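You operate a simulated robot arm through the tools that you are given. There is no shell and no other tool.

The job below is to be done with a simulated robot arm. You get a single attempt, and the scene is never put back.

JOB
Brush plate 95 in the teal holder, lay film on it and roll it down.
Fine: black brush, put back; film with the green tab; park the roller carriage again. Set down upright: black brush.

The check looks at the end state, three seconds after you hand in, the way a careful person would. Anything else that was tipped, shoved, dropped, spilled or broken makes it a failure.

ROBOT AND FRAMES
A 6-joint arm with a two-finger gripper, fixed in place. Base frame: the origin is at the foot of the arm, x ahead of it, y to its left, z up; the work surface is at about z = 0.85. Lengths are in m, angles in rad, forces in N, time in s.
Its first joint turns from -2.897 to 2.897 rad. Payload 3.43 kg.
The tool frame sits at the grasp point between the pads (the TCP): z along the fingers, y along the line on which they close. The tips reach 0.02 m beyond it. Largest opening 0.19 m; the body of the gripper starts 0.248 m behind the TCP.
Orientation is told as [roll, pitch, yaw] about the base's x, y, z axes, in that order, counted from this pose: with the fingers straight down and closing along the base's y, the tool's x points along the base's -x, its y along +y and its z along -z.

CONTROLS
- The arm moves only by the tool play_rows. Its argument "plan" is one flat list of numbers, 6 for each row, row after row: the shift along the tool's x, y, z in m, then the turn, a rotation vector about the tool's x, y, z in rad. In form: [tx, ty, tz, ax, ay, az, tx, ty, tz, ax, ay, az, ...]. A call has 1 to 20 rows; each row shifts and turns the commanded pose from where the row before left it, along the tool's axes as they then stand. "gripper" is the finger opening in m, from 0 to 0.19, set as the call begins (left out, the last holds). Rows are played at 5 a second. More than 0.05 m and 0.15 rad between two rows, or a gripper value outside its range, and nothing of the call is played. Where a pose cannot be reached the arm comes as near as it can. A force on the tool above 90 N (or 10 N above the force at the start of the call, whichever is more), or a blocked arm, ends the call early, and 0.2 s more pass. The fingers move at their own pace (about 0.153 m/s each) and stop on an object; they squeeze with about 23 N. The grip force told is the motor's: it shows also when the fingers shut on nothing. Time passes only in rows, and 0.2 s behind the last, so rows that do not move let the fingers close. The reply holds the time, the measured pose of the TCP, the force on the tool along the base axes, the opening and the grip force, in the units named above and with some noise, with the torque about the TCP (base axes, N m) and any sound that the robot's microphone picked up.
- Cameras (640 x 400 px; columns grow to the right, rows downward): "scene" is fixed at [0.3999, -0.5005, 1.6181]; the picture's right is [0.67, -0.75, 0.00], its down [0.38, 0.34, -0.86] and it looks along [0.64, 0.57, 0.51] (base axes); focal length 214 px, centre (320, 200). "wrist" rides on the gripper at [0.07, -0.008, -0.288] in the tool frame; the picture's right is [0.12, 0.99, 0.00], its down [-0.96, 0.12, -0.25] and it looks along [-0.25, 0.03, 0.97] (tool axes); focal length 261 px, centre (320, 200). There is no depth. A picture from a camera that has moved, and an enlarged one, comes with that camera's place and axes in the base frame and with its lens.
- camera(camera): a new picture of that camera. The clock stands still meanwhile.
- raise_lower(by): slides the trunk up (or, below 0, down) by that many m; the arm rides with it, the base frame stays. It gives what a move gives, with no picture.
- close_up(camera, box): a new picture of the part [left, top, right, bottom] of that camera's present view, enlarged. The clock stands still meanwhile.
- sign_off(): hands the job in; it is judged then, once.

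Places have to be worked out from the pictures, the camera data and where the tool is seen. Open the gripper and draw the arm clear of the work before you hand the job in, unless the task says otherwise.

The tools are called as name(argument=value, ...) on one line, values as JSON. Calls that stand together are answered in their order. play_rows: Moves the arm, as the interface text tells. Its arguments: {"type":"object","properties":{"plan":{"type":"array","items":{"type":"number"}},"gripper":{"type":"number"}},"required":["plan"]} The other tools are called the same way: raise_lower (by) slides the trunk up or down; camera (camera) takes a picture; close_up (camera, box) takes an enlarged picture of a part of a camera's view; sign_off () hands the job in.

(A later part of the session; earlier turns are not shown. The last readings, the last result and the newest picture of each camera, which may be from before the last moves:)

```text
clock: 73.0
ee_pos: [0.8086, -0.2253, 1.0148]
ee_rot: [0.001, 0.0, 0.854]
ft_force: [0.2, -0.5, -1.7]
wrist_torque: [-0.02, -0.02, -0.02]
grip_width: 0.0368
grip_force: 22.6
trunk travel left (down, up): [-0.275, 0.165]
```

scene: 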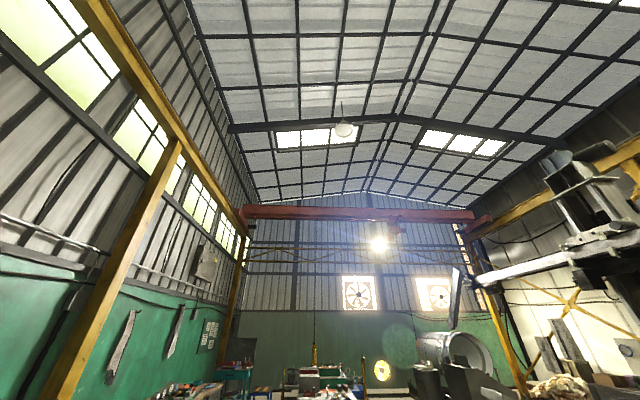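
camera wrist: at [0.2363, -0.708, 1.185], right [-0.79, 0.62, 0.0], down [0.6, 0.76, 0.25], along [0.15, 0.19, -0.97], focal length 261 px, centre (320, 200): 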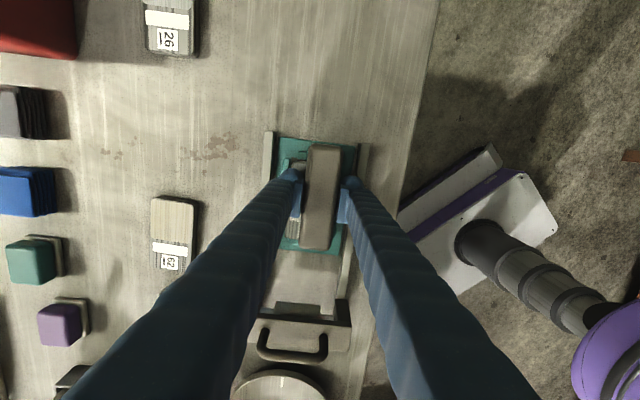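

play_rows(plan=[0, 0, 0.001, 0, 0, 0, 0, 0, 0, 0, 0, 0])

play_rows(plan=[0, 0, 0.001, 0, 0, 0, 0, 0, 0, 0, 0, 0])

close_up(camera="wrist", box=[250, 110, 430, 290])

```text
clock: 73.6
ee_pos: [0.8082, -0.2261, 1.0146]
ee_rot: [0.0, 0.0, 0.855]
ft_force: [0.1, 1.4, 5.7]
wrist_torque: [-0.1, 0.17, 0.0]
grip_width: 0.0371
grip_force: 22.8
trunk travel left (down, up): [-0.275, 0.165]
```

```text
clock: 74.2
ee_pos: [0.8094, -0.2262, 1.0139]
ee_rot: [0.0, 0.001, 0.856]
ft_force: [1.5, 3.1, 17.6]
wrist_torque: [-0.05, 0.05, -0.01]
grip_width: 0.0369
grip_force: 23.2
trunk travel left (down, up): [-0.275, 0.165]
```

```text
2.22 times, centred on (340, 200) of wrist
camera zoom: at [0.7685, -0.2836, 1.303], right [-0.83, 0.56, 0.0], down [0.54, 0.8, 0.25], along [0.14, 0.2, -0.97], focal length 579 px, centre (276, 200)
```

zoom: 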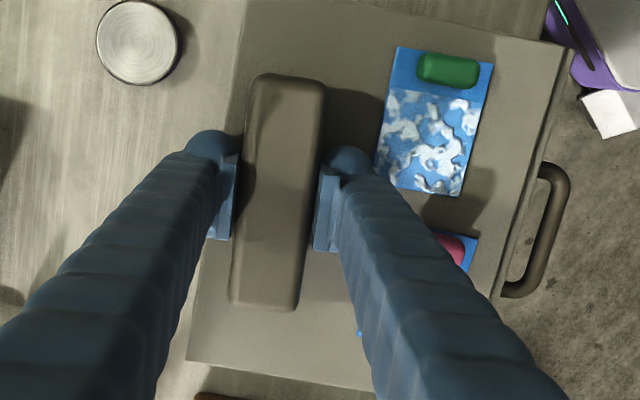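

Brush stands on the cabinet top with contact. I relieve slightly and open to 0.052, then rise.

play_rows(plan=[0, 0, -0.001, 0, 0, 0, 0, 0, 0, 0, 0, 0])

play_rows(plan=[0, 0, 0, 0, 0, 0, 0, 0, 0, 0, 0, 0, 0, 0, -0.01, 0, 0, 0, 0, 0, -0.02, 0, 0, 0, 0, 0, -0.03, 0, 0, 0, 0, 0, -0.04, 0, 0, 0], gripper=0.052)

camera(camera="wrist")

close_up(camera="wrist", box=[250, 110, 430, 290])

```text
clock: 74.8
ee_pos: [0.8086, -0.2261, 1.0156]
ee_rot: [-0.001, 0.0, 0.857]
ft_force: [5.0, -0.3, 13.7]
wrist_torque: [0.05, -0.22, -0.02]
grip_width: 0.037
grip_force: 23.2
trunk travel left (down, up): [-0.275, 0.165]
```

```text
clock: 76.2
ee_pos: [0.8079, -0.2248, 1.1132]
ee_rot: [0.002, 0.0, 0.855]
ft_force: [0.0, 0.7, 0.1]
wrist_torque: [-0.01, -0.08, -0.01]
grip_width: 0.052
grip_force: 0.0
trunk travel left (down, up): [-0.275, 0.165]
```

```text
taken
camera wrist: at [0.768, -0.2829, 1.4013], right [-0.83, 0.56, 0.0], down [0.54, 0.8, 0.25], along [0.14, 0.2, -0.97], focal length 261 px, centre (320, 200)
```

wrist: 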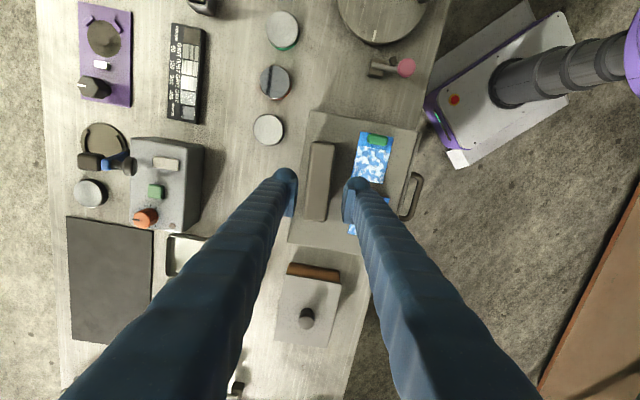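

```text
2.22 times, centred on (340, 200) of wrist
camera zoom: at [0.768, -0.2829, 1.4013], right [-0.83, 0.56, 0.0], down [0.54, 0.8, 0.25], along [0.14, 0.2, -0.97], focal length 579 px, centre (276, 200)
```

zoom: 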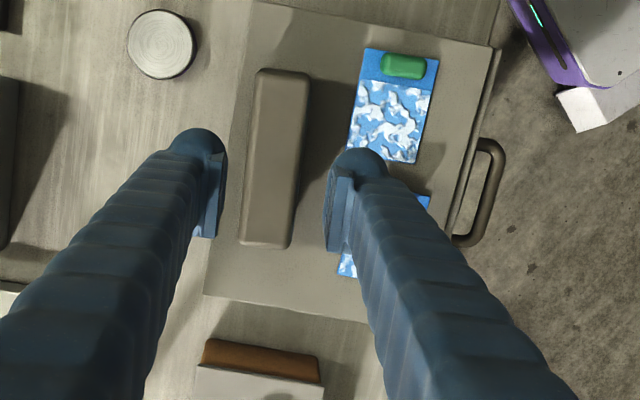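

Brush is back upright at its spot. Next I hover over the green tab of the film for a close look.

play_rows(plan=[0.023, 0.0268, 0, 0, 0, 0.017, 0.023, 0.0268, 0, 0, 0, 0, 0.023, 0.0268, 0, 0, 0, 0, 0, 0, 0.03, 0, 0, 0, 0, 0, 0, 0, 0, 0], gripper=0.06)

close_up(camera="wrist", box=[260, 140, 380, 260])

camera(camera="wrist")

```text
clock: 77.4
ee_pos: [0.7007, -0.2246, 1.0856]
ee_rot: [0.001, 0.001, 0.84]
ft_force: [0.4, 0.9, -0.3]
wrist_torque: [0.02, -0.03, 0.0]
grip_width: 0.0602
grip_force: 0.0
trunk travel left (down, up): [-0.275, 0.165]
```

```text
3.33 times, centred on (320, 200) of wrist
camera zoom: at [0.6603, -0.2814, 1.3741], right [-0.82, 0.58, 0.0], down [0.56, 0.79, 0.25], along [0.14, 0.2, -0.97], focal length 869 px, centre (320, 200)
```

zoom: 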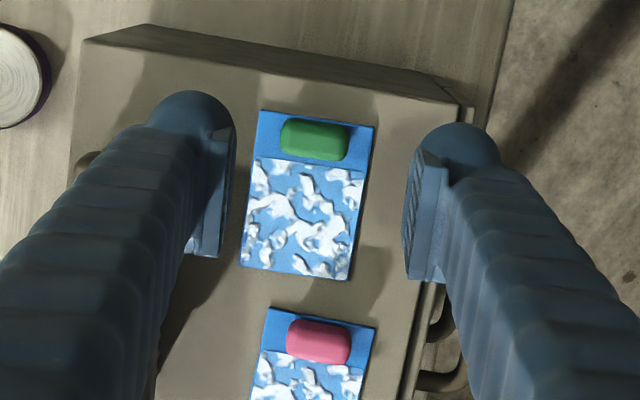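

```text
taken
camera wrist: at [0.6603, -0.2814, 1.3741], right [-0.82, 0.58, 0.0], down [0.56, 0.79, 0.25], along [0.14, 0.2, -0.97], focal length 261 px, centre (320, 200)
```

wrist: 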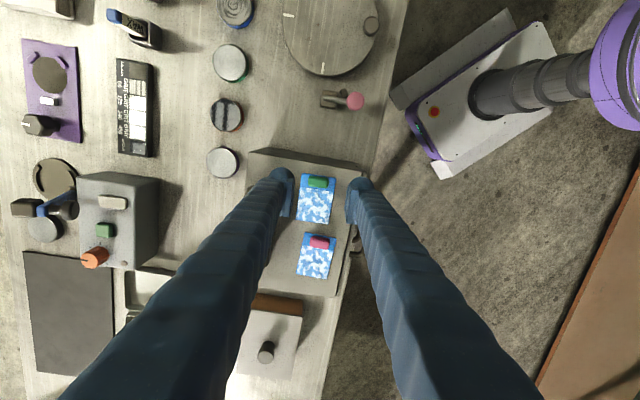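

Film heading ≈ 46.8°, size ≈ 0.051×0.0745, tab centre ~2 mm left of TCP. I align and lower to TCP z≈1.025 for a closer look at the tab.

play_rows(plan=[0, -0.0023, 0.02, 0, 0, 0.021, 0, 0, 0.02, 0, 0, 0, 0, 0, 0.02, 0, 0, 0, 0, 0, 0, 0, 0, 0], gripper=0.06)

close_up(camera="wrist", box=[260, 140, 380, 260])

```text
clock: 78.4
ee_pos: [0.7042, -0.2254, 1.0343]
ee_rot: [-0.013, -0.004, 0.818]
ft_force: [-6.4, 5.0, 84.1]
wrist_torque: [-2.65, -4.56, 0.0]
grip_width: 0.0625
grip_force: 1.8
trunk travel left (down, up): [-0.275, 0.165]
```

```text
3.33 times, centred on (320, 200) of wrist
camera zoom: at [0.6583, -0.2811, 1.3223], right [-0.81, 0.59, -0.01], down [0.57, 0.78, 0.25], along [0.16, 0.19, -0.97], focal length 869 px, centre (320, 200)
```

zoom: 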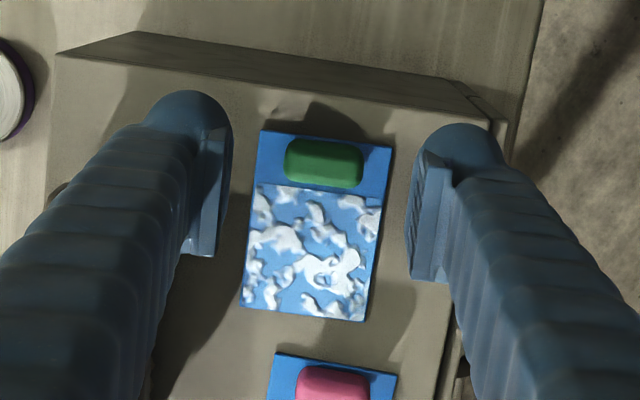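

Unexpected contact: the left finger's outer side pressed on the brush's end corner. I rise straight up at once and check the brush.

play_rows(plan=[0, 0, -0.02, 0, 0, 0, 0, 0, -0.04, 0, 0, 0, 0, 0, -0.04, 0, 0, 0, 0, 0, -0.04, 0, 0, 0, 0, 0, 0, 0, 0, 0])

camera(camera="wrist")

```text
clock: 79.6
ee_pos: [0.7051, -0.224, 1.1625]
ee_rot: [0.003, 0.002, 0.818]
ft_force: [0.1, 0.3, -0.1]
wrist_torque: [0.0, 0.03, 0.02]
grip_width: 0.0601
grip_force: 0.2
trunk travel left (down, up): [-0.275, 0.165]
```

```text
taken
camera wrist: at [0.6637, -0.28, 1.451], right [-0.81, 0.59, 0.0], down [0.57, 0.78, 0.25], along [0.14, 0.2, -0.97], focal length 261 px, centre (320, 200)
```

wrist: 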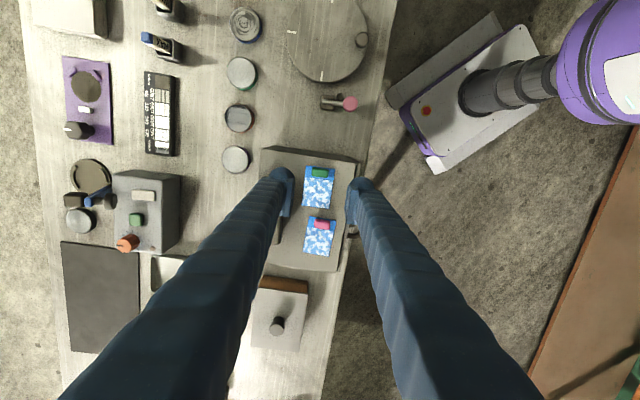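

The brush is hidden behind the finger; I shift sideways to see it.

play_rows(plan=[-0.02, -0.045, 0, 0, 0, 0, -0.02, -0.03, 0, 0, 0, 0, 0, 0, 0, 0, 0, 0])

close_up(camera="wrist", box=[250, 110, 430, 290])

close_up(camera="wrist", box=[290, 140, 360, 240])

```text
clock: 80.4
ee_pos: [0.7873, -0.2469, 1.1626]
ee_rot: [0.0, 0.0, 0.817]
ft_force: [-0.1, 0.3, 0.2]
wrist_torque: [-0.06, -0.02, 0.01]
grip_width: 0.0602
grip_force: 0.0
trunk travel left (down, up): [-0.275, 0.165]
```

```text
2.22 times, centred on (340, 200) of wrist
camera zoom: at [0.7459, -0.3029, 1.4507], right [-0.81, 0.59, 0.0], down [0.57, 0.78, 0.25], along [0.15, 0.2, -0.97], focal length 579 px, centre (276, 200)
```

zoom: 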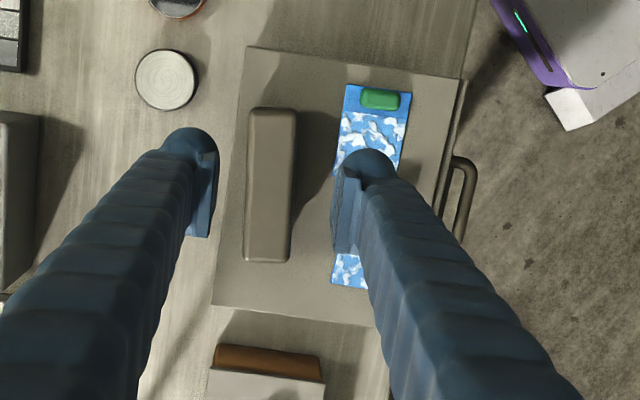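

```text
4.00 times, centred on (325, 190) of wrist
camera zoom: at [0.7459, -0.3029, 1.4507], right [-0.81, 0.59, 0.0], down [0.57, 0.78, 0.25], along [0.15, 0.2, -0.97], focal length 1043 px, centre (300, 240)
```

zoom: 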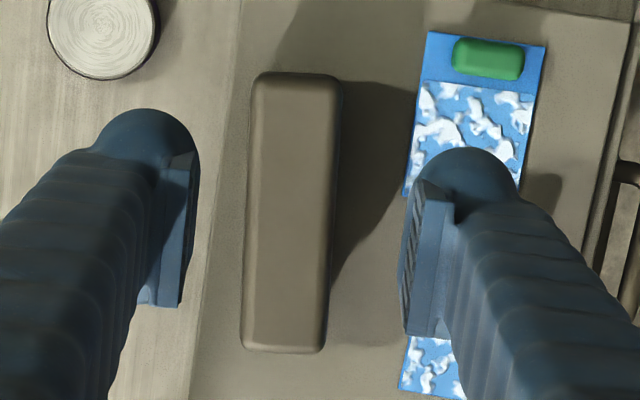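

The brush is unmoved and upright. I narrow to 0.044 so the outer finger clears the brush by ~8 mm, and return over the tab.

play_rows(plan=[0.02, 0.03, 0, 0, 0, 0, 0.02, 0.045, 0, 0, 0, 0, 0, 0, 0.04, 0, 0, 0, 0, 0, 0.04, 0, 0, 0, 0, 0, 0.02, 0, 0, 0, 0, 0, 0, 0, 0, 0], gripper=0.044)

close_up(camera="wrist", box=[260, 120, 380, 240])

```text
clock: 81.8
ee_pos: [0.7044, -0.227, 1.0643]
ee_rot: [0.001, -0.001, 0.815]
ft_force: [-0.1, 0.3, 0.8]
wrist_torque: [0.03, -0.01, 0.03]
grip_width: 0.0442
grip_force: 0.0
trunk travel left (down, up): [-0.275, 0.165]
```

```text
3.33 times, centred on (320, 180) of wrist
camera zoom: at [0.6628, -0.283, 1.3539], right [-0.81, 0.59, 0.0], down [0.57, 0.78, 0.25], along [0.15, 0.2, -0.97], focal length 869 px, centre (320, 267)
```

zoom: 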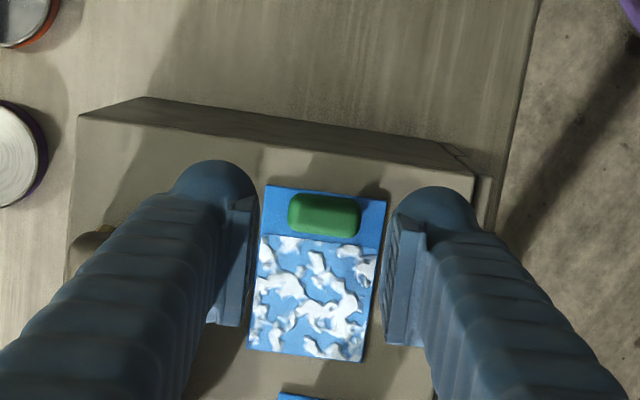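

Tab is 2.3 mm to the right; I shift and descend in steps to tips ≈5 mm above the film.

play_rows(plan=[0, 0.0023, 0.02, 0, 0, 0, 0, 0, 0.015, 0, 0, 0, 0, 0, 0.01, 0, 0, 0, 0, 0, 0.006, 0, 0, 0, 0, 0, 0, 0, 0, 0])

close_up(camera="wrist", box=[260, 130, 380, 250])

```text
clock: 83.0
ee_pos: [0.7024, -0.2244, 1.0133]
ee_rot: [0.001, 0.001, 0.817]
ft_force: [-0.3, -0.4, -0.4]
wrist_torque: [0.01, -0.02, 0.01]
grip_width: 0.044
grip_force: 0.1
trunk travel left (down, up): [-0.275, 0.165]
```

```text
3.33 times, centred on (320, 190) of wrist
camera zoom: at [0.6608, -0.2812, 1.3016], right [-0.81, 0.59, 0.0], down [0.57, 0.78, 0.25], along [0.15, 0.2, -0.97], focal length 869 px, centre (320, 233)
```

zoom: 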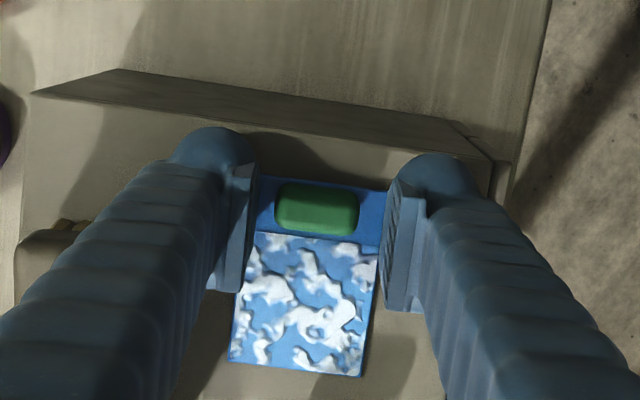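

Tab nicely between the fingers. Lower by small steps, watching for contact with the film surface.

play_rows(plan=[0, 0, 0.002, 0, 0, 0, 0, 0, 0, 0, 0, 0])

play_rows(plan=[0, 0, 0.0015, 0, 0, 0, 0, 0, 0, 0, 0, 0])

play_rows(plan=[0, 0, 0.001, 0, 0, 0, 0, 0, 0, 0, 0, 0])

```text
clock: 83.6
ee_pos: [0.7021, -0.2266, 1.0098]
ee_rot: [0.001, 0.001, 0.817]
ft_force: [0.6, 0.2, 0.1]
wrist_torque: [0.01, 0.0, 0.0]
grip_width: 0.0443
grip_force: 0.1
trunk travel left (down, up): [-0.275, 0.165]
```

```text
clock: 84.2
ee_pos: [0.7023, -0.2247, 1.0092]
ee_rot: [0.001, 0.001, 0.816]
ft_force: [0.4, -0.4, 0.1]
wrist_torque: [-0.01, 0.0, 0.0]
grip_width: 0.0441
grip_force: 0.1
trunk travel left (down, up): [-0.275, 0.165]
```

```text
clock: 84.8
ee_pos: [0.7014, -0.2247, 1.0095]
ee_rot: [0.0, -0.001, 0.816]
ft_force: [-1.0, 0.0, 2.7]
wrist_torque: [-0.02, -0.06, -0.04]
grip_width: 0.0441
grip_force: 0.0
trunk travel left (down, up): [-0.275, 0.165]
```

Light contact with the film (tips at ≈0.989). I raise 0.5 mm and close on the tab.

play_rows(plan=[0, 0, -0.0008, 0, 0, 0, 0, 0, 0, 0, 0, 0])

play_rows(plan=[0, 0, 0, 0, 0, 0, 0, 0, 0, 0, 0, 0, 0, 0, 0, 0, 0, 0], gripper=0.02)

close_up(camera="wrist", box=[260, 130, 380, 250])

```text
clock: 85.4
ee_pos: [0.7011, -0.225, 1.0087]
ee_rot: [0.0, 0.0, 0.818]
ft_force: [0.1, 0.6, 2.2]
wrist_torque: [-0.03, -0.08, 0.01]
grip_width: 0.0445
grip_force: 0.2
trunk travel left (down, up): [-0.275, 0.165]
```

```text
clock: 86.2
ee_pos: [0.7016, -0.2251, 1.0094]
ee_rot: [0.0, 0.0, 0.817]
ft_force: [4.6, -0.7, 27.3]
wrist_torque: [0.09, -0.11, -0.09]
grip_width: 0.0283
grip_force: 23.2
trunk travel left (down, up): [-0.275, 0.165]
```

```text
3.33 times, centred on (320, 190) of wrist
camera zoom: at [0.6599, -0.2808, 1.2988], right [-0.81, 0.59, 0.0], down [0.57, 0.78, 0.25], along [0.15, 0.2, -0.97], focal length 869 px, centre (320, 233)
```

zoom: 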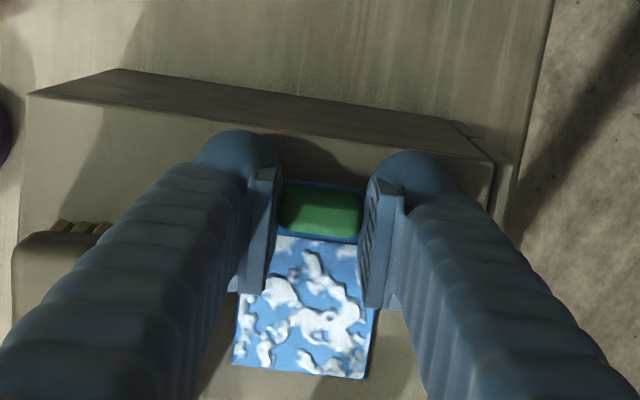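

Gripped the tab (0.028, 23 N). I lift slowly and check that the film comes along.

play_rows(plan=[0, 0, -0.003, 0, 0, 0, 0, 0, -0.007, 0, 0, 0, 0, 0, -0.02, 0, 0, 0, 0, 0, -0.04, 0, 0, 0, 0, 0, -0.04, 0, 0, 0, 0, 0, -0.04, 0, 0, 0])

camera(camera="wrist")

close_up(camera="wrist", box=[260, 130, 380, 250])

```text
clock: 87.6
ee_pos: [0.7022, -0.2245, 1.1606]
ee_rot: [0.001, 0.0, 0.817]
ft_force: [0.8, 0.5, -0.1]
wrist_torque: [-0.01, -0.02, 0.02]
grip_width: 0.0284
grip_force: 22.5
trunk travel left (down, up): [-0.275, 0.165]
```

```text
taken
camera wrist: at [0.6605, -0.2806, 1.449], right [-0.81, 0.59, 0.0], down [0.57, 0.78, 0.25], along [0.15, 0.2, -0.97], focal length 261 px, centre (320, 200)
```

wrist: 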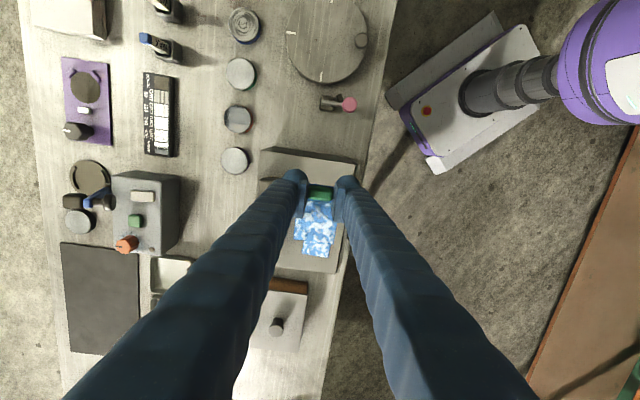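

```text
3.33 times, centred on (320, 190) of wrist
camera zoom: at [0.6605, -0.2806, 1.449], right [-0.81, 0.59, 0.0], down [0.57, 0.78, 0.25], along [0.15, 0.2, -0.97], focal length 869 px, centre (320, 233)
```

zoom: 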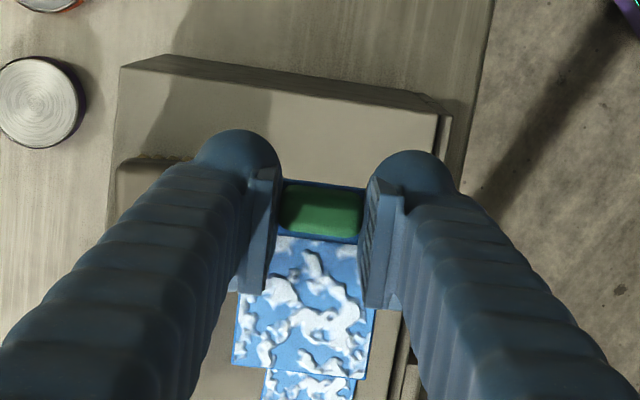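

Film held level, aligned with the tool; its centre sits 28 mm ahead of the TCP. Target: film over the plate's clean area and white strip, label left visible. I carry it there at height.

play_rows(plan=[0.0445, 0.0003, 0, 0, 0, 0, 0.0445, 0.0003, 0, 0, 0, 0, 0.0445, 0.0003, 0, 0, 0, 0, 0.0445, 0.0003, 0, 0, 0, 0, 0.0445, 0.0003, 0, 0, 0, 0, 0.0445, 0.0003, 0, 0, 0, 0, 0.0445, 0.0003, 0, 0, 0, 0, 0.0445, 0.0003, 0, 0, 0, 0, 0.0445, 0.0003, 0, 0, 0, 0, 0.0445, 0.0003, 0, 0, 0, 0, 0.0445, 0.0003, 0, 0, 0, 0, 0.0445, 0.0003, 0, 0, 0, 0, 0.0445, 0.0003, 0, 0, 0, 0, 0.0442, 0.0003, 0, 0, 0, 0, 0, 0, 0.04, 0, 0, 0.016, 0, 0, 0.045, 0, 0, 0, 0, 0, 0.045, 0, 0, 0, 0, 0, 0.045, 0, 0, 0, 0, 0, 0.03, 0, 0, 0, 0, 0, 0, 0, 0, 0])

camera(camera="wrist")

close_up(camera="wrist", box=[250, 120, 390, 260])

```text
clock: 91.8
ee_pos: [0.2742, -0.6736, 0.9518]
ee_rot: [-0.001, -0.002, 0.801]
ft_force: [0.4, 0.1, 0.0]
wrist_torque: [0.05, -0.05, 0.01]
grip_width: 0.0285
grip_force: 23.2
trunk travel left (down, up): [-0.275, 0.165]
```

```text
taken
camera wrist: at [0.2315, -0.7301, 1.2411], right [-0.8, 0.61, 0.0], down [0.59, 0.77, 0.25], along [0.15, 0.2, -0.97], focal length 261 px, centre (320, 200)
```

wrist: 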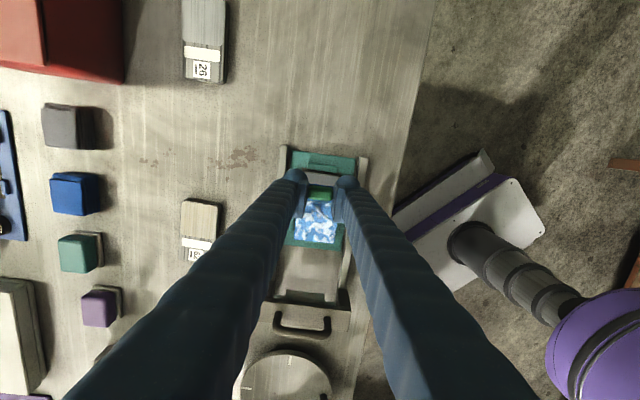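

```text
2.86 times, centred on (320, 190) of wrist
camera zoom: at [0.2315, -0.7301, 1.2411], right [-0.8, 0.61, 0.0], down [0.59, 0.77, 0.25], along [0.15, 0.2, -0.97], focal length 745 px, centre (320, 229)
```

zoom: 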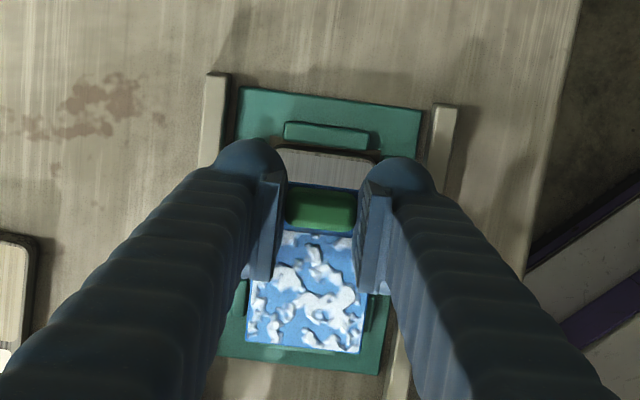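

Close to target; I correct 1.5 mm and lower to ≈1 cm above the plate.

play_rows(plan=[0.0015, 0, 0.02, 0, 0, 0, 0, 0, 0.02, 0, 0, 0, 0, 0, 0.013, 0, 0, 0, 0, 0, 0, 0, 0, 0])

close_up(camera="wrist", box=[250, 120, 390, 260])

```text
clock: 92.8
ee_pos: [0.2712, -0.6762, 0.9003]
ee_rot: [-0.001, -0.001, 0.802]
ft_force: [0.0, 0.9, 0.1]
wrist_torque: [0.02, 0.03, -0.01]
grip_width: 0.0282
grip_force: 23.7
trunk travel left (down, up): [-0.275, 0.165]
```

```text
2.86 times, centred on (320, 190) of wrist
camera zoom: at [0.2292, -0.731, 1.1894], right [-0.8, 0.61, 0.0], down [0.59, 0.77, 0.25], along [0.15, 0.2, -0.97], focal length 745 px, centre (320, 229)
```

zoom: 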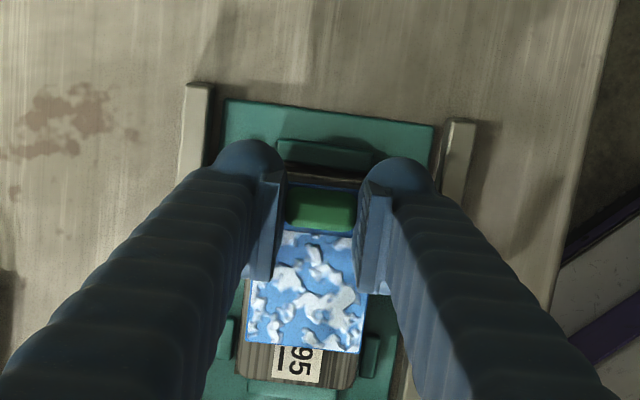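

Well aligned with the label left visible. I lower in small steps to contact.

play_rows(plan=[0, -0.0008, 0.005, 0, 0, 0, 0, 0, 0.003, 0, 0, 0, 0, 0, 0, 0, 0, 0])

play_rows(plan=[0, 0, 0.0015, 0, 0, 0, 0, 0, 0, 0, 0, 0])

play_rows(plan=[0, 0, 0.001, 0, 0, 0, 0, 0, 0, 0, 0, 0])

```text
clock: 93.6
ee_pos: [0.2721, -0.6767, 0.8933]
ee_rot: [-0.001, 0.0, 0.802]
ft_force: [-0.4, -0.5, -0.1]
wrist_torque: [-0.01, 0.04, 0.0]
grip_width: 0.0284
grip_force: 22.4
trunk travel left (down, up): [-0.275, 0.165]
```

```text
clock: 94.2
ee_pos: [0.2725, -0.6769, 0.8919]
ee_rot: [-0.002, 0.002, 0.801]
ft_force: [2.2, 1.5, 14.5]
wrist_torque: [0.24, -0.23, -0.03]
grip_width: 0.0279
grip_force: 23.0
trunk travel left (down, up): [-0.275, 0.165]
```

```text
clock: 94.8
ee_pos: [0.2717, -0.6768, 0.8909]
ee_rot: [-0.002, 0.001, 0.8]
ft_force: [5.0, -0.4, 27.8]
wrist_torque: [0.14, -0.17, -0.07]
grip_width: 0.0285
grip_force: 23.3
trunk travel left (down, up): [-0.275, 0.165]
```

Film lies on the plate (contact at TCP 0.892). I relieve 1 mm and open to release the tab.

play_rows(plan=[0, 0, -0.001, 0, 0, 0, 0, 0, 0, 0, 0, 0])

play_rows(plan=[0, 0, 0, 0, 0, 0, 0, 0, 0, 0, 0, 0], gripper=0.042)

play_rows(plan=[0, 0, -0.003, 0, 0, 0, 0, 0, -0.007, 0, 0, 0, 0, 0, -0.02, 0, 0, 0, 0, 0, -0.04, 0, 0, 0, 0, 0, -0.04, 0, 0, 0])

camera(camera="wrist")

close_up(camera="wrist", box=[260, 120, 380, 240])

```text
clock: 95.4
ee_pos: [0.2716, -0.6778, 0.8928]
ee_rot: [-0.002, 0.002, 0.801]
ft_force: [2.8, -4.5, 21.3]
wrist_torque: [-0.06, -0.04, -0.03]
grip_width: 0.028
grip_force: 22.6
trunk travel left (down, up): [-0.275, 0.165]
```

```text
clock: 96.0
ee_pos: [0.271, -0.6768, 0.892]
ee_rot: [-0.001, -0.001, 0.8]
ft_force: [-2.4, 2.4, 12.6]
wrist_torque: [-0.2, -0.3, -0.01]
grip_width: 0.0402
grip_force: 0.1
trunk travel left (down, up): [-0.275, 0.165]
```

```text
clock: 97.2
ee_pos: [0.2709, -0.6752, 1.0023]
ee_rot: [0.0, 0.0, 0.803]
ft_force: [-0.5, 0.0, -0.6]
wrist_torque: [-0.03, 0.0, 0.03]
grip_width: 0.0419
grip_force: 0.1
trunk travel left (down, up): [-0.275, 0.165]
```

```text
taken
camera wrist: at [0.2289, -0.7309, 1.2907], right [-0.8, 0.61, 0.0], down [0.59, 0.77, 0.25], along [0.15, 0.2, -0.97], focal length 261 px, centre (320, 200)
```

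wrist: 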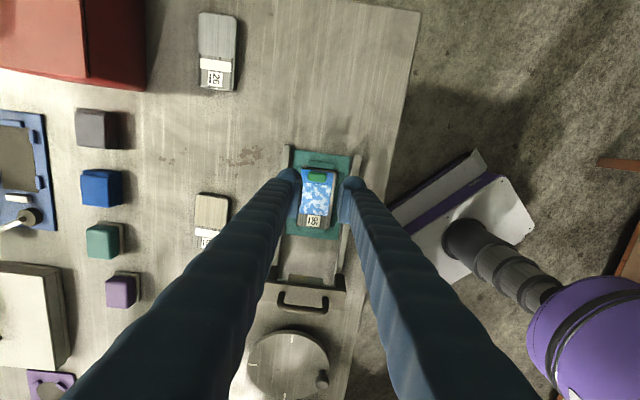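

```text
3.33 times, centred on (320, 180) of wrist
camera zoom: at [0.2289, -0.7309, 1.2907], right [-0.8, 0.61, 0.0], down [0.59, 0.77, 0.25], along [0.15, 0.2, -0.97], focal length 869 px, centre (320, 267)
```

zoom: 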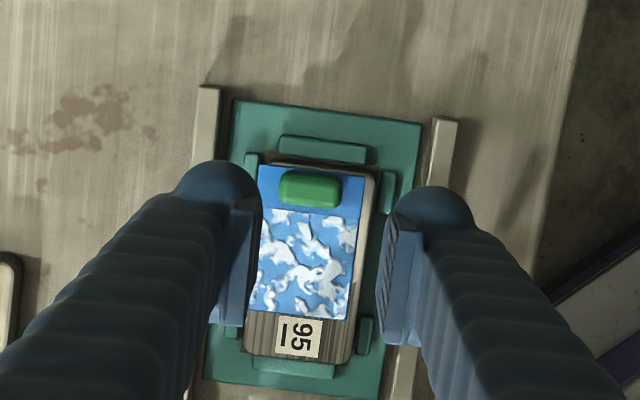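

Film is laid with its label end clear. Now I go look at the roller carriage and its handle.

play_rows(plan=[-0.045, 0, -0.02, 0, 0, 0, -0.045, 0, -0.02, 0, 0, 0, -0.045, 0, -0.02, 0, 0, 0, -0.045, 0, -0.02, 0, 0, 0, 0, 0, 0, 0, 0, 0], gripper=0.1)

camera(camera="wrist")

close_up(camera="wrist", box=[250, 20, 400, 210])

```text
clock: 98.4
ee_pos: [0.3942, -0.5463, 1.0805]
ee_rot: [-0.001, 0.002, 0.802]
ft_force: [-0.2, 0.2, -1.2]
wrist_torque: [-0.11, 0.0, 0.01]
grip_width: 0.1
grip_force: 0.0
trunk travel left (down, up): [-0.275, 0.165]
```

```text
taken
camera wrist: at [0.3534, -0.6011, 1.3688], right [-0.8, 0.61, 0.0], down [0.59, 0.77, 0.25], along [0.15, 0.2, -0.97], focal length 261 px, centre (320, 200)
```

wrist: 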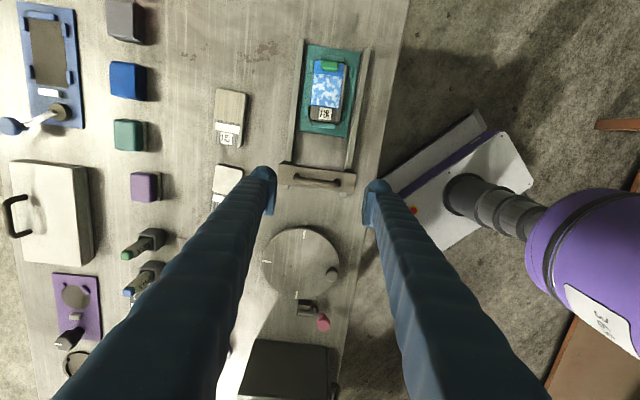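

```text
2.11 times, centred on (325, 115) of wrist
camera zoom: at [0.3534, -0.6011, 1.3688], right [-0.8, 0.61, 0.0], down [0.59, 0.77, 0.25], along [0.15, 0.2, -0.97], focal length 549 px, centre (310, 379)
```

zoom: 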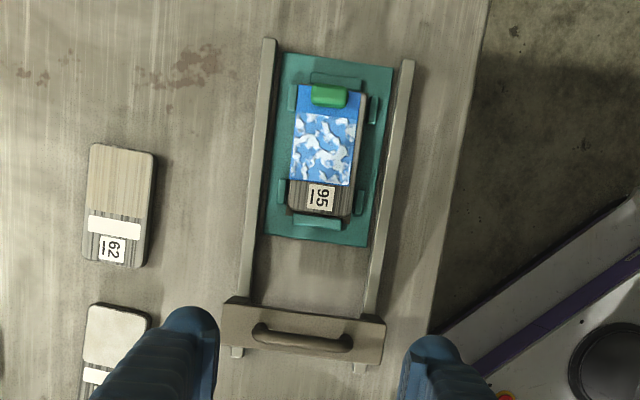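

Clear view. I enlarge the film on the plate and the carriage.

close_up(camera="wrist", box=[295, 35, 365, 135])

close_up(camera="wrist", box=[265, 140, 375, 220])

```text
4.00 times, centred on (330, 85) of wrist
camera zoom: at [0.3534, -0.6011, 1.3688], right [-0.8, 0.61, 0.0], down [0.59, 0.77, 0.25], along [0.15, 0.2, -0.97], focal length 1043 px, centre (280, 660)
```

zoom: 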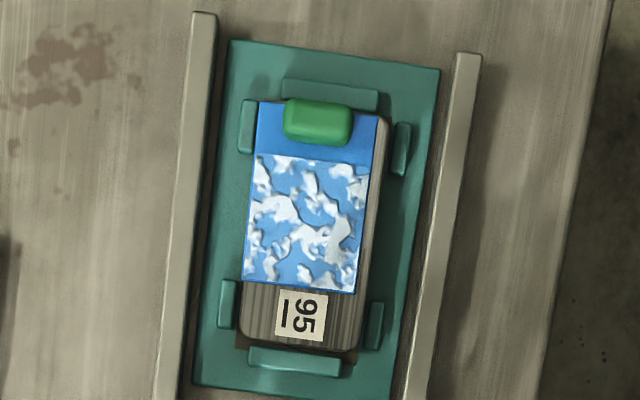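

```text
5.00 times, centred on (320, 180) of wrist
camera zoom: at [0.3534, -0.6011, 1.3688], right [-0.8, 0.61, 0.0], down [0.59, 0.77, 0.25], along [0.15, 0.2, -0.97], focal length 1303 px, centre (320, 300)
```

zoom: 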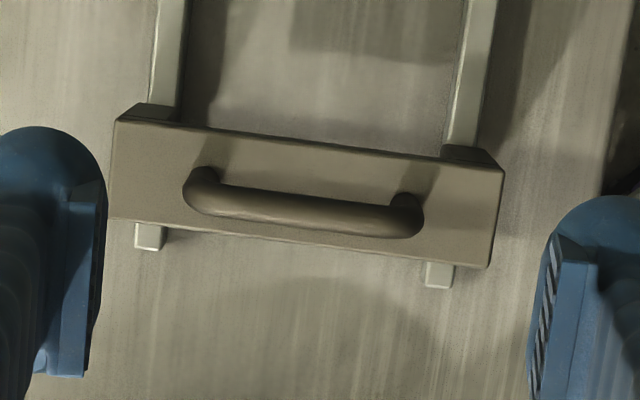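

Handle bar centre ≈ (0.406, -0.541, 0.95), carriage top ≈ 0.921; the bar runs across the rails. I turn the hand ~90° (yaw ≈ -0.78) so that the fingers close along the rails, staying high.

play_rows(plan=[0, 0, -0.03, 0, 0, 0.144, 0, 0, 0, 0, 0, 0.144, 0, 0, 0, 0, 0, 0.144, 0, 0, 0, 0, 0, 0.144, 0, 0, 0, 0, 0, 0.144, 0, 0, 0, 0, 0, 0.144, 0, 0, 0, 0, 0, 0.144, 0, 0, 0, 0, 0, 0.144, 0, 0, 0, 0, 0, 0.144, 0, 0, 0, 0, 0, 0.144, 0, 0, 0, 0, 0, 0.144, 0, 0, 0, 0, 0, 0], gripper=0.06)

camera(camera="wrist")

```text
clock: 101.0
ee_pos: [0.3961, -0.5482, 1.1109]
ee_rot: [-0.001, 0.0, -0.783]
ft_force: [-0.2, 0.2, 0.0]
wrist_torque: [-0.01, -0.03, -0.01]
grip_width: 0.0597
grip_force: 0.1
trunk travel left (down, up): [-0.275, 0.165]
```

```text
taken
camera wrist: at [0.3417, -0.5033, 1.4], right [0.62, 0.79, 0.0], down [0.76, -0.6, 0.25], along [0.19, -0.15, -0.97], focal length 261 px, centre (320, 200)
```

wrist: 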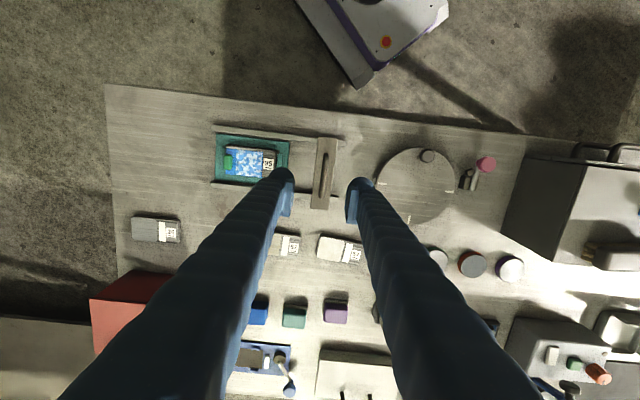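

Handle is almost straight below. I enlarge to fine-align.

close_up(camera="wrist", box=[280, 130, 370, 220])

```text
4.44 times, centred on (325, 175) of wrist
camera zoom: at [0.3417, -0.5033, 1.4], right [0.62, 0.79, 0.0], down [0.76, -0.6, 0.25], along [0.19, -0.15, -0.97], focal length 1158 px, centre (298, 311)
```

zoom: 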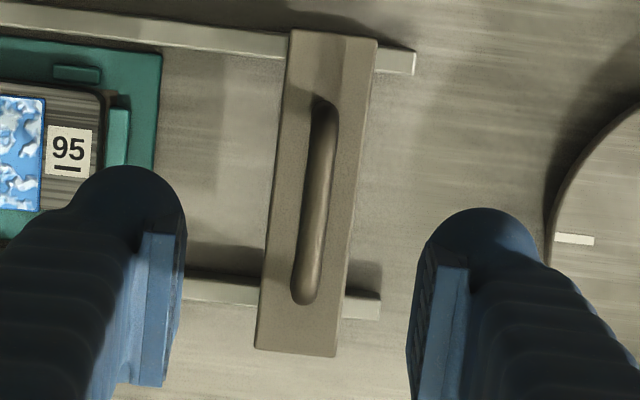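

Aligned; handle 7 mm to the right. I shift and descend with fingers straddling the bar to TCP z≈0.955.

play_rows(plan=[-0.001, 0.007, 0, 0, 0, 0, 0, 0, 0.045, 0, 0, 0, 0, 0, 0.045, 0, 0, 0, 0, 0, 0.03, 0, 0, 0, 0, 0, 0.02, 0, 0, 0, 0, 0, 0.01, 0, 0, 0, 0, 0, 0.006, 0, 0, 0, 0, 0, 0, 0, 0, 0])

close_up(camera="wrist", box=[260, 130, 380, 250])

```text
clock: 102.8
ee_pos: [0.4014, -0.5446, 0.9537]
ee_rot: [0.0, -0.001, -0.783]
ft_force: [-0.3, -0.2, -0.9]
wrist_torque: [0.03, -0.01, 0.0]
grip_width: 0.0601
grip_force: 0.0
trunk travel left (down, up): [-0.275, 0.165]
```

```text
3.33 times, centred on (320, 190) of wrist
camera zoom: at [0.3469, -0.4998, 1.2432], right [0.62, 0.79, 0.0], down [0.76, -0.6, 0.25], along [0.19, -0.15, -0.97], focal length 869 px, centre (320, 233)
```

zoom: 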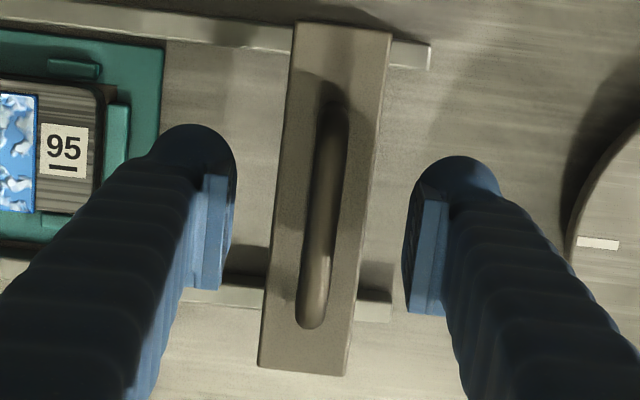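

Handle is centred between the fingers. I close on it.

play_rows(plan=[0, 0, 0, 0, 0, 0, 0, 0, 0, 0, 0, 0, 0, 0, 0, 0, 0, 0], gripper=0.004)

camera(camera="wrist")

```text
clock: 103.6
ee_pos: [0.4024, -0.5438, 0.9551]
ee_rot: [0.001, -0.001, -0.784]
ft_force: [0.3, 0.2, -1.9]
wrist_torque: [-0.07, -0.03, -0.06]
grip_width: 0.0074
grip_force: 41.2
trunk travel left (down, up): [-0.275, 0.165]
```

```text
taken
camera wrist: at [0.347, -0.4996, 1.2433], right [0.62, 0.79, 0.0], down [0.76, -0.6, 0.25], along [0.19, -0.15, -0.97], focal length 261 px, centre (320, 200)
```

wrist: 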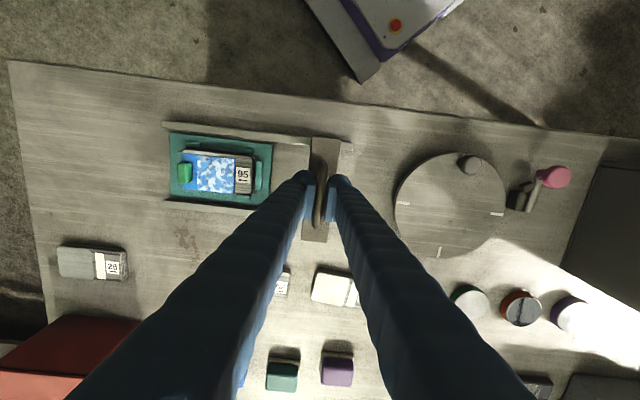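

Handle firmly gripped (park TCP ≈ (0.4022, -0.5433)). I start sliding the carriage toward the plate in small steps, watching forces.

play_rows(plan=[0, -0.005, 0, 0, 0, 0, 0, -0.01, 0, 0, 0, 0, 0, -0.01, 0, 0, 0, 0, 0, -0.01, 0, 0, 0, 0, 0, -0.01, 0, 0, 0, 0])

camera(camera="wrist")

```text
clock: 104.8
ee_pos: [0.3705, -0.5746, 0.9546]
ee_rot: [0.0, 0.003, -0.785]
ft_force: [0.7, -1.9, -21.9]
wrist_torque: [-0.07, -0.13, -0.15]
grip_width: 0.0073
grip_force: 41.8
trunk travel left (down, up): [-0.275, 0.165]
```

```text
taken
camera wrist: at [0.316, -0.5315, 1.2434], right [0.62, 0.79, 0.0], down [0.76, -0.6, 0.24], along [0.19, -0.15, -0.97], focal length 261 px, centre (320, 200)
```

wrist: 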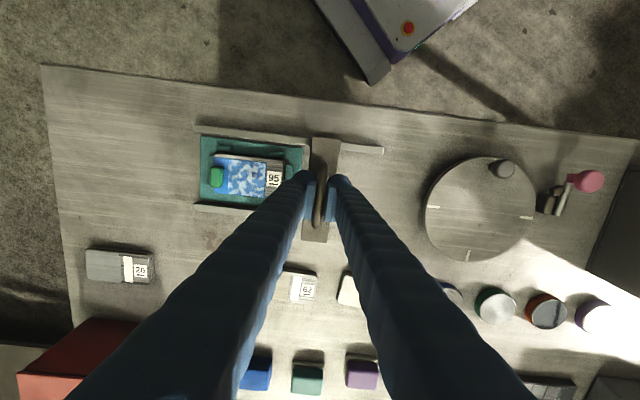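

The carriage follows; I feel 22 N downward, so it now hangs partly on my grip. I lower in 1 mm steps to let it ride on the rails.

play_rows(plan=[0, 0, 0.001, 0, 0, 0, 0, 0, 0, 0, 0, 0])

play_rows(plan=[0, 0, 0.001, 0, 0, 0, 0, 0, 0, 0, 0, 0])

close_up(camera="wrist", box=[190, 110, 390, 250])

```text
clock: 105.4
ee_pos: [0.3702, -0.575, 0.9555]
ee_rot: [0.0, 0.002, -0.783]
ft_force: [1.1, -1.1, -13.5]
wrist_torque: [0.18, 0.2, -0.07]
grip_width: 0.0074
grip_force: 41.7
trunk travel left (down, up): [-0.275, 0.165]
```

```text
clock: 106.0
ee_pos: [0.3715, -0.5749, 0.9548]
ee_rot: [0.002, 0.001, -0.784]
ft_force: [-0.2, 0.7, 2.0]
wrist_torque: [0.15, 0.17, -0.06]
grip_width: 0.0073
grip_force: 40.8
trunk travel left (down, up): [-0.275, 0.165]
```

```text
2.86 times, centred on (290, 180) of wrist
camera zoom: at [0.3158, -0.5304, 1.243], right [0.62, 0.79, 0.0], down [0.76, -0.6, 0.25], along [0.19, -0.15, -0.97], focal length 745 px, centre (406, 257)
```

zoom: 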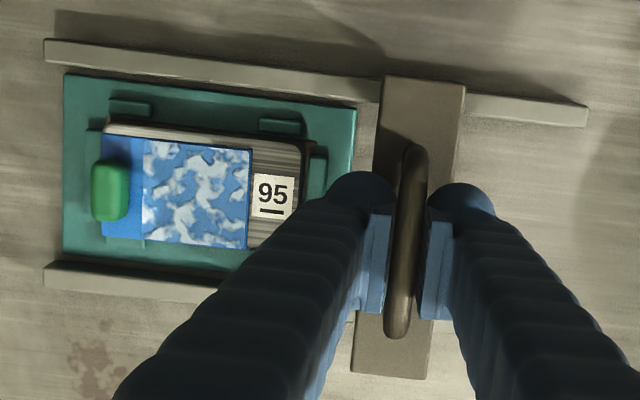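

Balanced again. Continue sliding 4 cm, with a check.

play_rows(plan=[0, -0.01, 0, 0, 0, 0, 0, -0.01, 0, 0, 0, 0, 0, -0.01, 0, 0, 0, 0, 0, -0.01, 0, 0, 0, 0, 0, 0, 0, 0, 0, 0])

close_up(camera="wrist", box=[190, 110, 390, 250])

```text
clock: 107.2
ee_pos: [0.3423, -0.6048, 0.9539]
ee_rot: [0.0, -0.001, -0.783]
ft_force: [-0.7, 2.0, 1.0]
wrist_torque: [-0.02, -0.05, -0.08]
grip_width: 0.0072
grip_force: 40.8
trunk travel left (down, up): [-0.275, 0.165]
```

```text
2.86 times, centred on (290, 180) of wrist
camera zoom: at [0.2865, -0.5599, 1.2428], right [0.62, 0.79, 0.0], down [0.76, -0.6, 0.25], along [0.19, -0.15, -0.97], focal length 745 px, centre (406, 257)
```

zoom: 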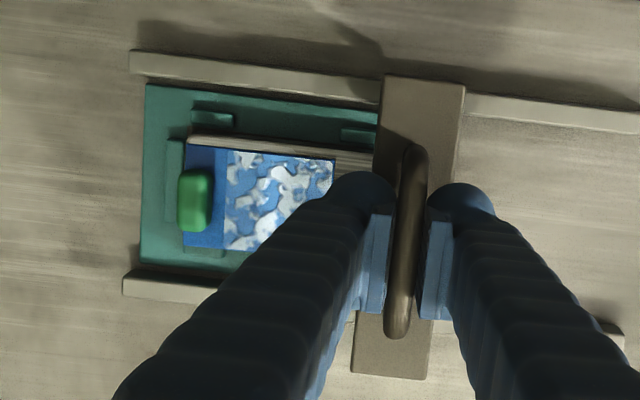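

Smooth, low force. Next 3 cm bring the roller to the plate's label end and onto the film.

play_rows(plan=[0, -0.01, 0, 0, 0, 0, 0, -0.01, 0, 0, 0, 0, 0, -0.01, 0, 0, 0, 0, 0, 0, 0, 0, 0, 0])

play_rows(plan=[0, -0.008, 0, 0, 0, 0, 0, -0.008, 0, 0, 0, 0, 0, 0, 0, 0, 0, 0])

close_up(camera="wrist", box=[190, 110, 390, 250])

```text
clock: 108.2
ee_pos: [0.3213, -0.6242, 0.9531]
ee_rot: [0.0, 0.0, -0.782]
ft_force: [-0.8, 2.3, 9.8]
wrist_torque: [0.07, 0.06, -0.14]
grip_width: 0.0066
grip_force: 40.5
trunk travel left (down, up): [-0.275, 0.165]
```

```text
clock: 109.0
ee_pos: [0.3104, -0.6373, 0.9526]
ee_rot: [-0.001, 0.001, -0.784]
ft_force: [-2.2, 2.6, 8.7]
wrist_torque: [0.06, 0.07, -0.17]
grip_width: 0.0071
grip_force: 41.1
trunk travel left (down, up): [-0.275, 0.165]
```

```text
2.86 times, centred on (290, 180) of wrist
camera zoom: at [0.2549, -0.5916, 1.2421], right [0.62, 0.79, 0.0], down [0.76, -0.6, 0.25], along [0.19, -0.15, -0.97], focal length 745 px, centre (406, 257)
```

zoom: 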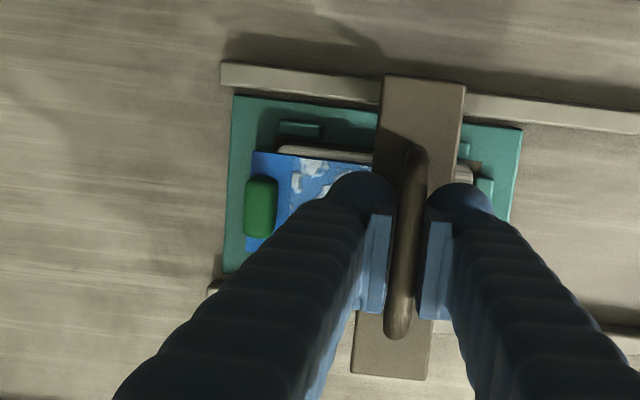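

The film seems to have been pushed toward the tab end. I zoom to check before going on.

close_up(camera="wrist", box=[255, 125, 345, 215])

```text
4.44 times, centred on (300, 170) of wrist
camera zoom: at [0.2549, -0.5916, 1.2421], right [0.62, 0.79, 0.0], down [0.76, -0.6, 0.25], along [0.19, -0.15, -0.97], focal length 1158 px, centre (409, 333)
```

zoom: 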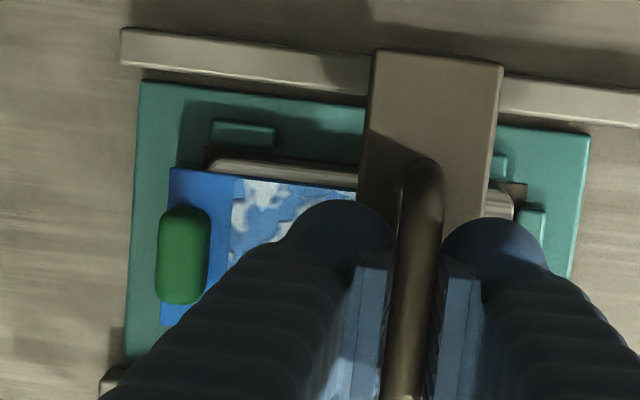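

I back the carriage off to inspect what happened to the film.

play_rows(plan=[0, 0.01, 0, 0, 0, 0, 0, 0.012, 0, 0, 0, 0, 0, 0.012, 0, 0, 0, 0, 0, 0.012, 0, 0, 0, 0, 0, 0.012, 0, 0, 0, 0, 0, 0.012, 0, 0, 0, 0, 0, 0.01, 0, 0, 0, 0, 0, 0, 0, 0, 0, 0])

close_up(camera="wrist", box=[200, 110, 360, 230])

```text
clock: 110.8
ee_pos: [0.3671, -0.5795, 0.9532]
ee_rot: [0.0, 0.0, -0.782]
ft_force: [-2.2, 2.6, 6.0]
wrist_torque: [0.18, 0.13, -0.13]
grip_width: 0.0065
grip_force: 40.4
trunk travel left (down, up): [-0.275, 0.165]
```

```text
3.33 times, centred on (280, 170) of wrist
camera zoom: at [0.3113, -0.5352, 1.2418], right [0.62, 0.79, 0.0], down [0.76, -0.6, 0.25], along [0.19, -0.15, -0.97], focal length 869 px, centre (453, 300)
```

zoom: 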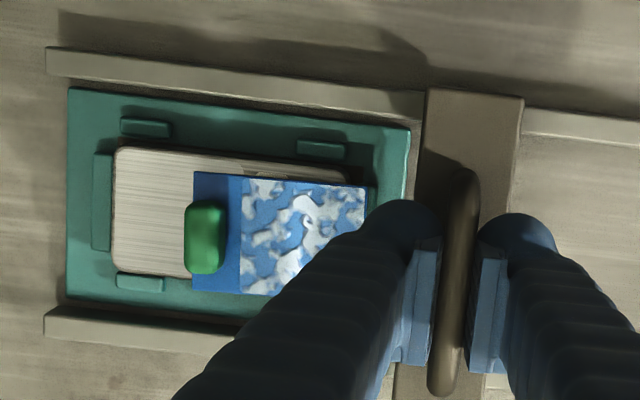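

The roller dragged the film back along with it (it nipped it without rolling freely). I move the carriage back to its park position, release the handle, and inspect.

play_rows(plan=[0, 0.01, 0, 0, 0, 0, 0, 0.012, 0, 0, 0, 0, 0, 0.012, 0, 0, 0, 0, 0, 0.012, 0, 0, 0, 0, 0, 0, 0, 0, 0, 0])

camera(camera="wrist")

close_up(camera="wrist", box=[160, 110, 380, 250])

```text
clock: 112.0
ee_pos: [0.3983, -0.547, 0.9522]
ee_rot: [0.001, -0.001, -0.785]
ft_force: [5.0, -6.5, -7.5]
wrist_torque: [-0.57, -0.58, -0.22]
grip_width: 0.0068
grip_force: 40.8
trunk travel left (down, up): [-0.275, 0.165]
```

```text
taken
camera wrist: at [0.3438, -0.5026, 1.2417], right [0.62, 0.79, 0.0], down [0.76, -0.6, 0.25], along [0.19, -0.15, -0.97], focal length 261 px, centre (320, 200)
```

wrist: 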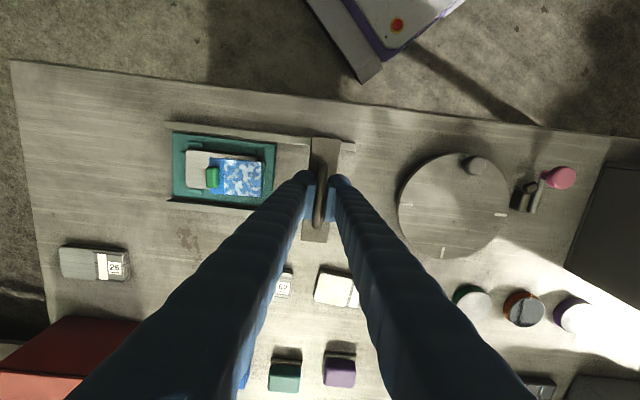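

```text
2.86 times, centred on (270, 180) of wrist
camera zoom: at [0.3438, -0.5026, 1.2417], right [0.62, 0.79, 0.0], down [0.76, -0.6, 0.25], along [0.19, -0.15, -0.97], focal length 745 px, centre (463, 257)
```

zoom: 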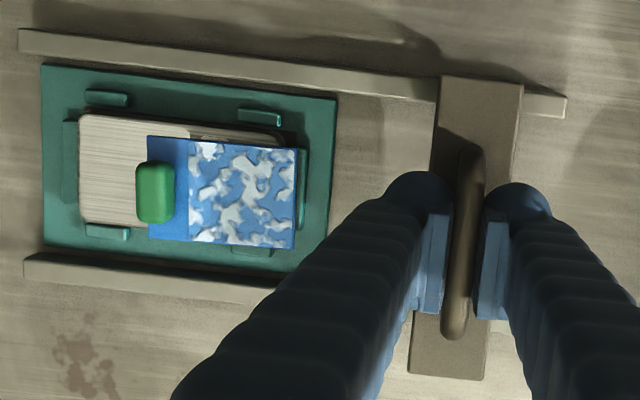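

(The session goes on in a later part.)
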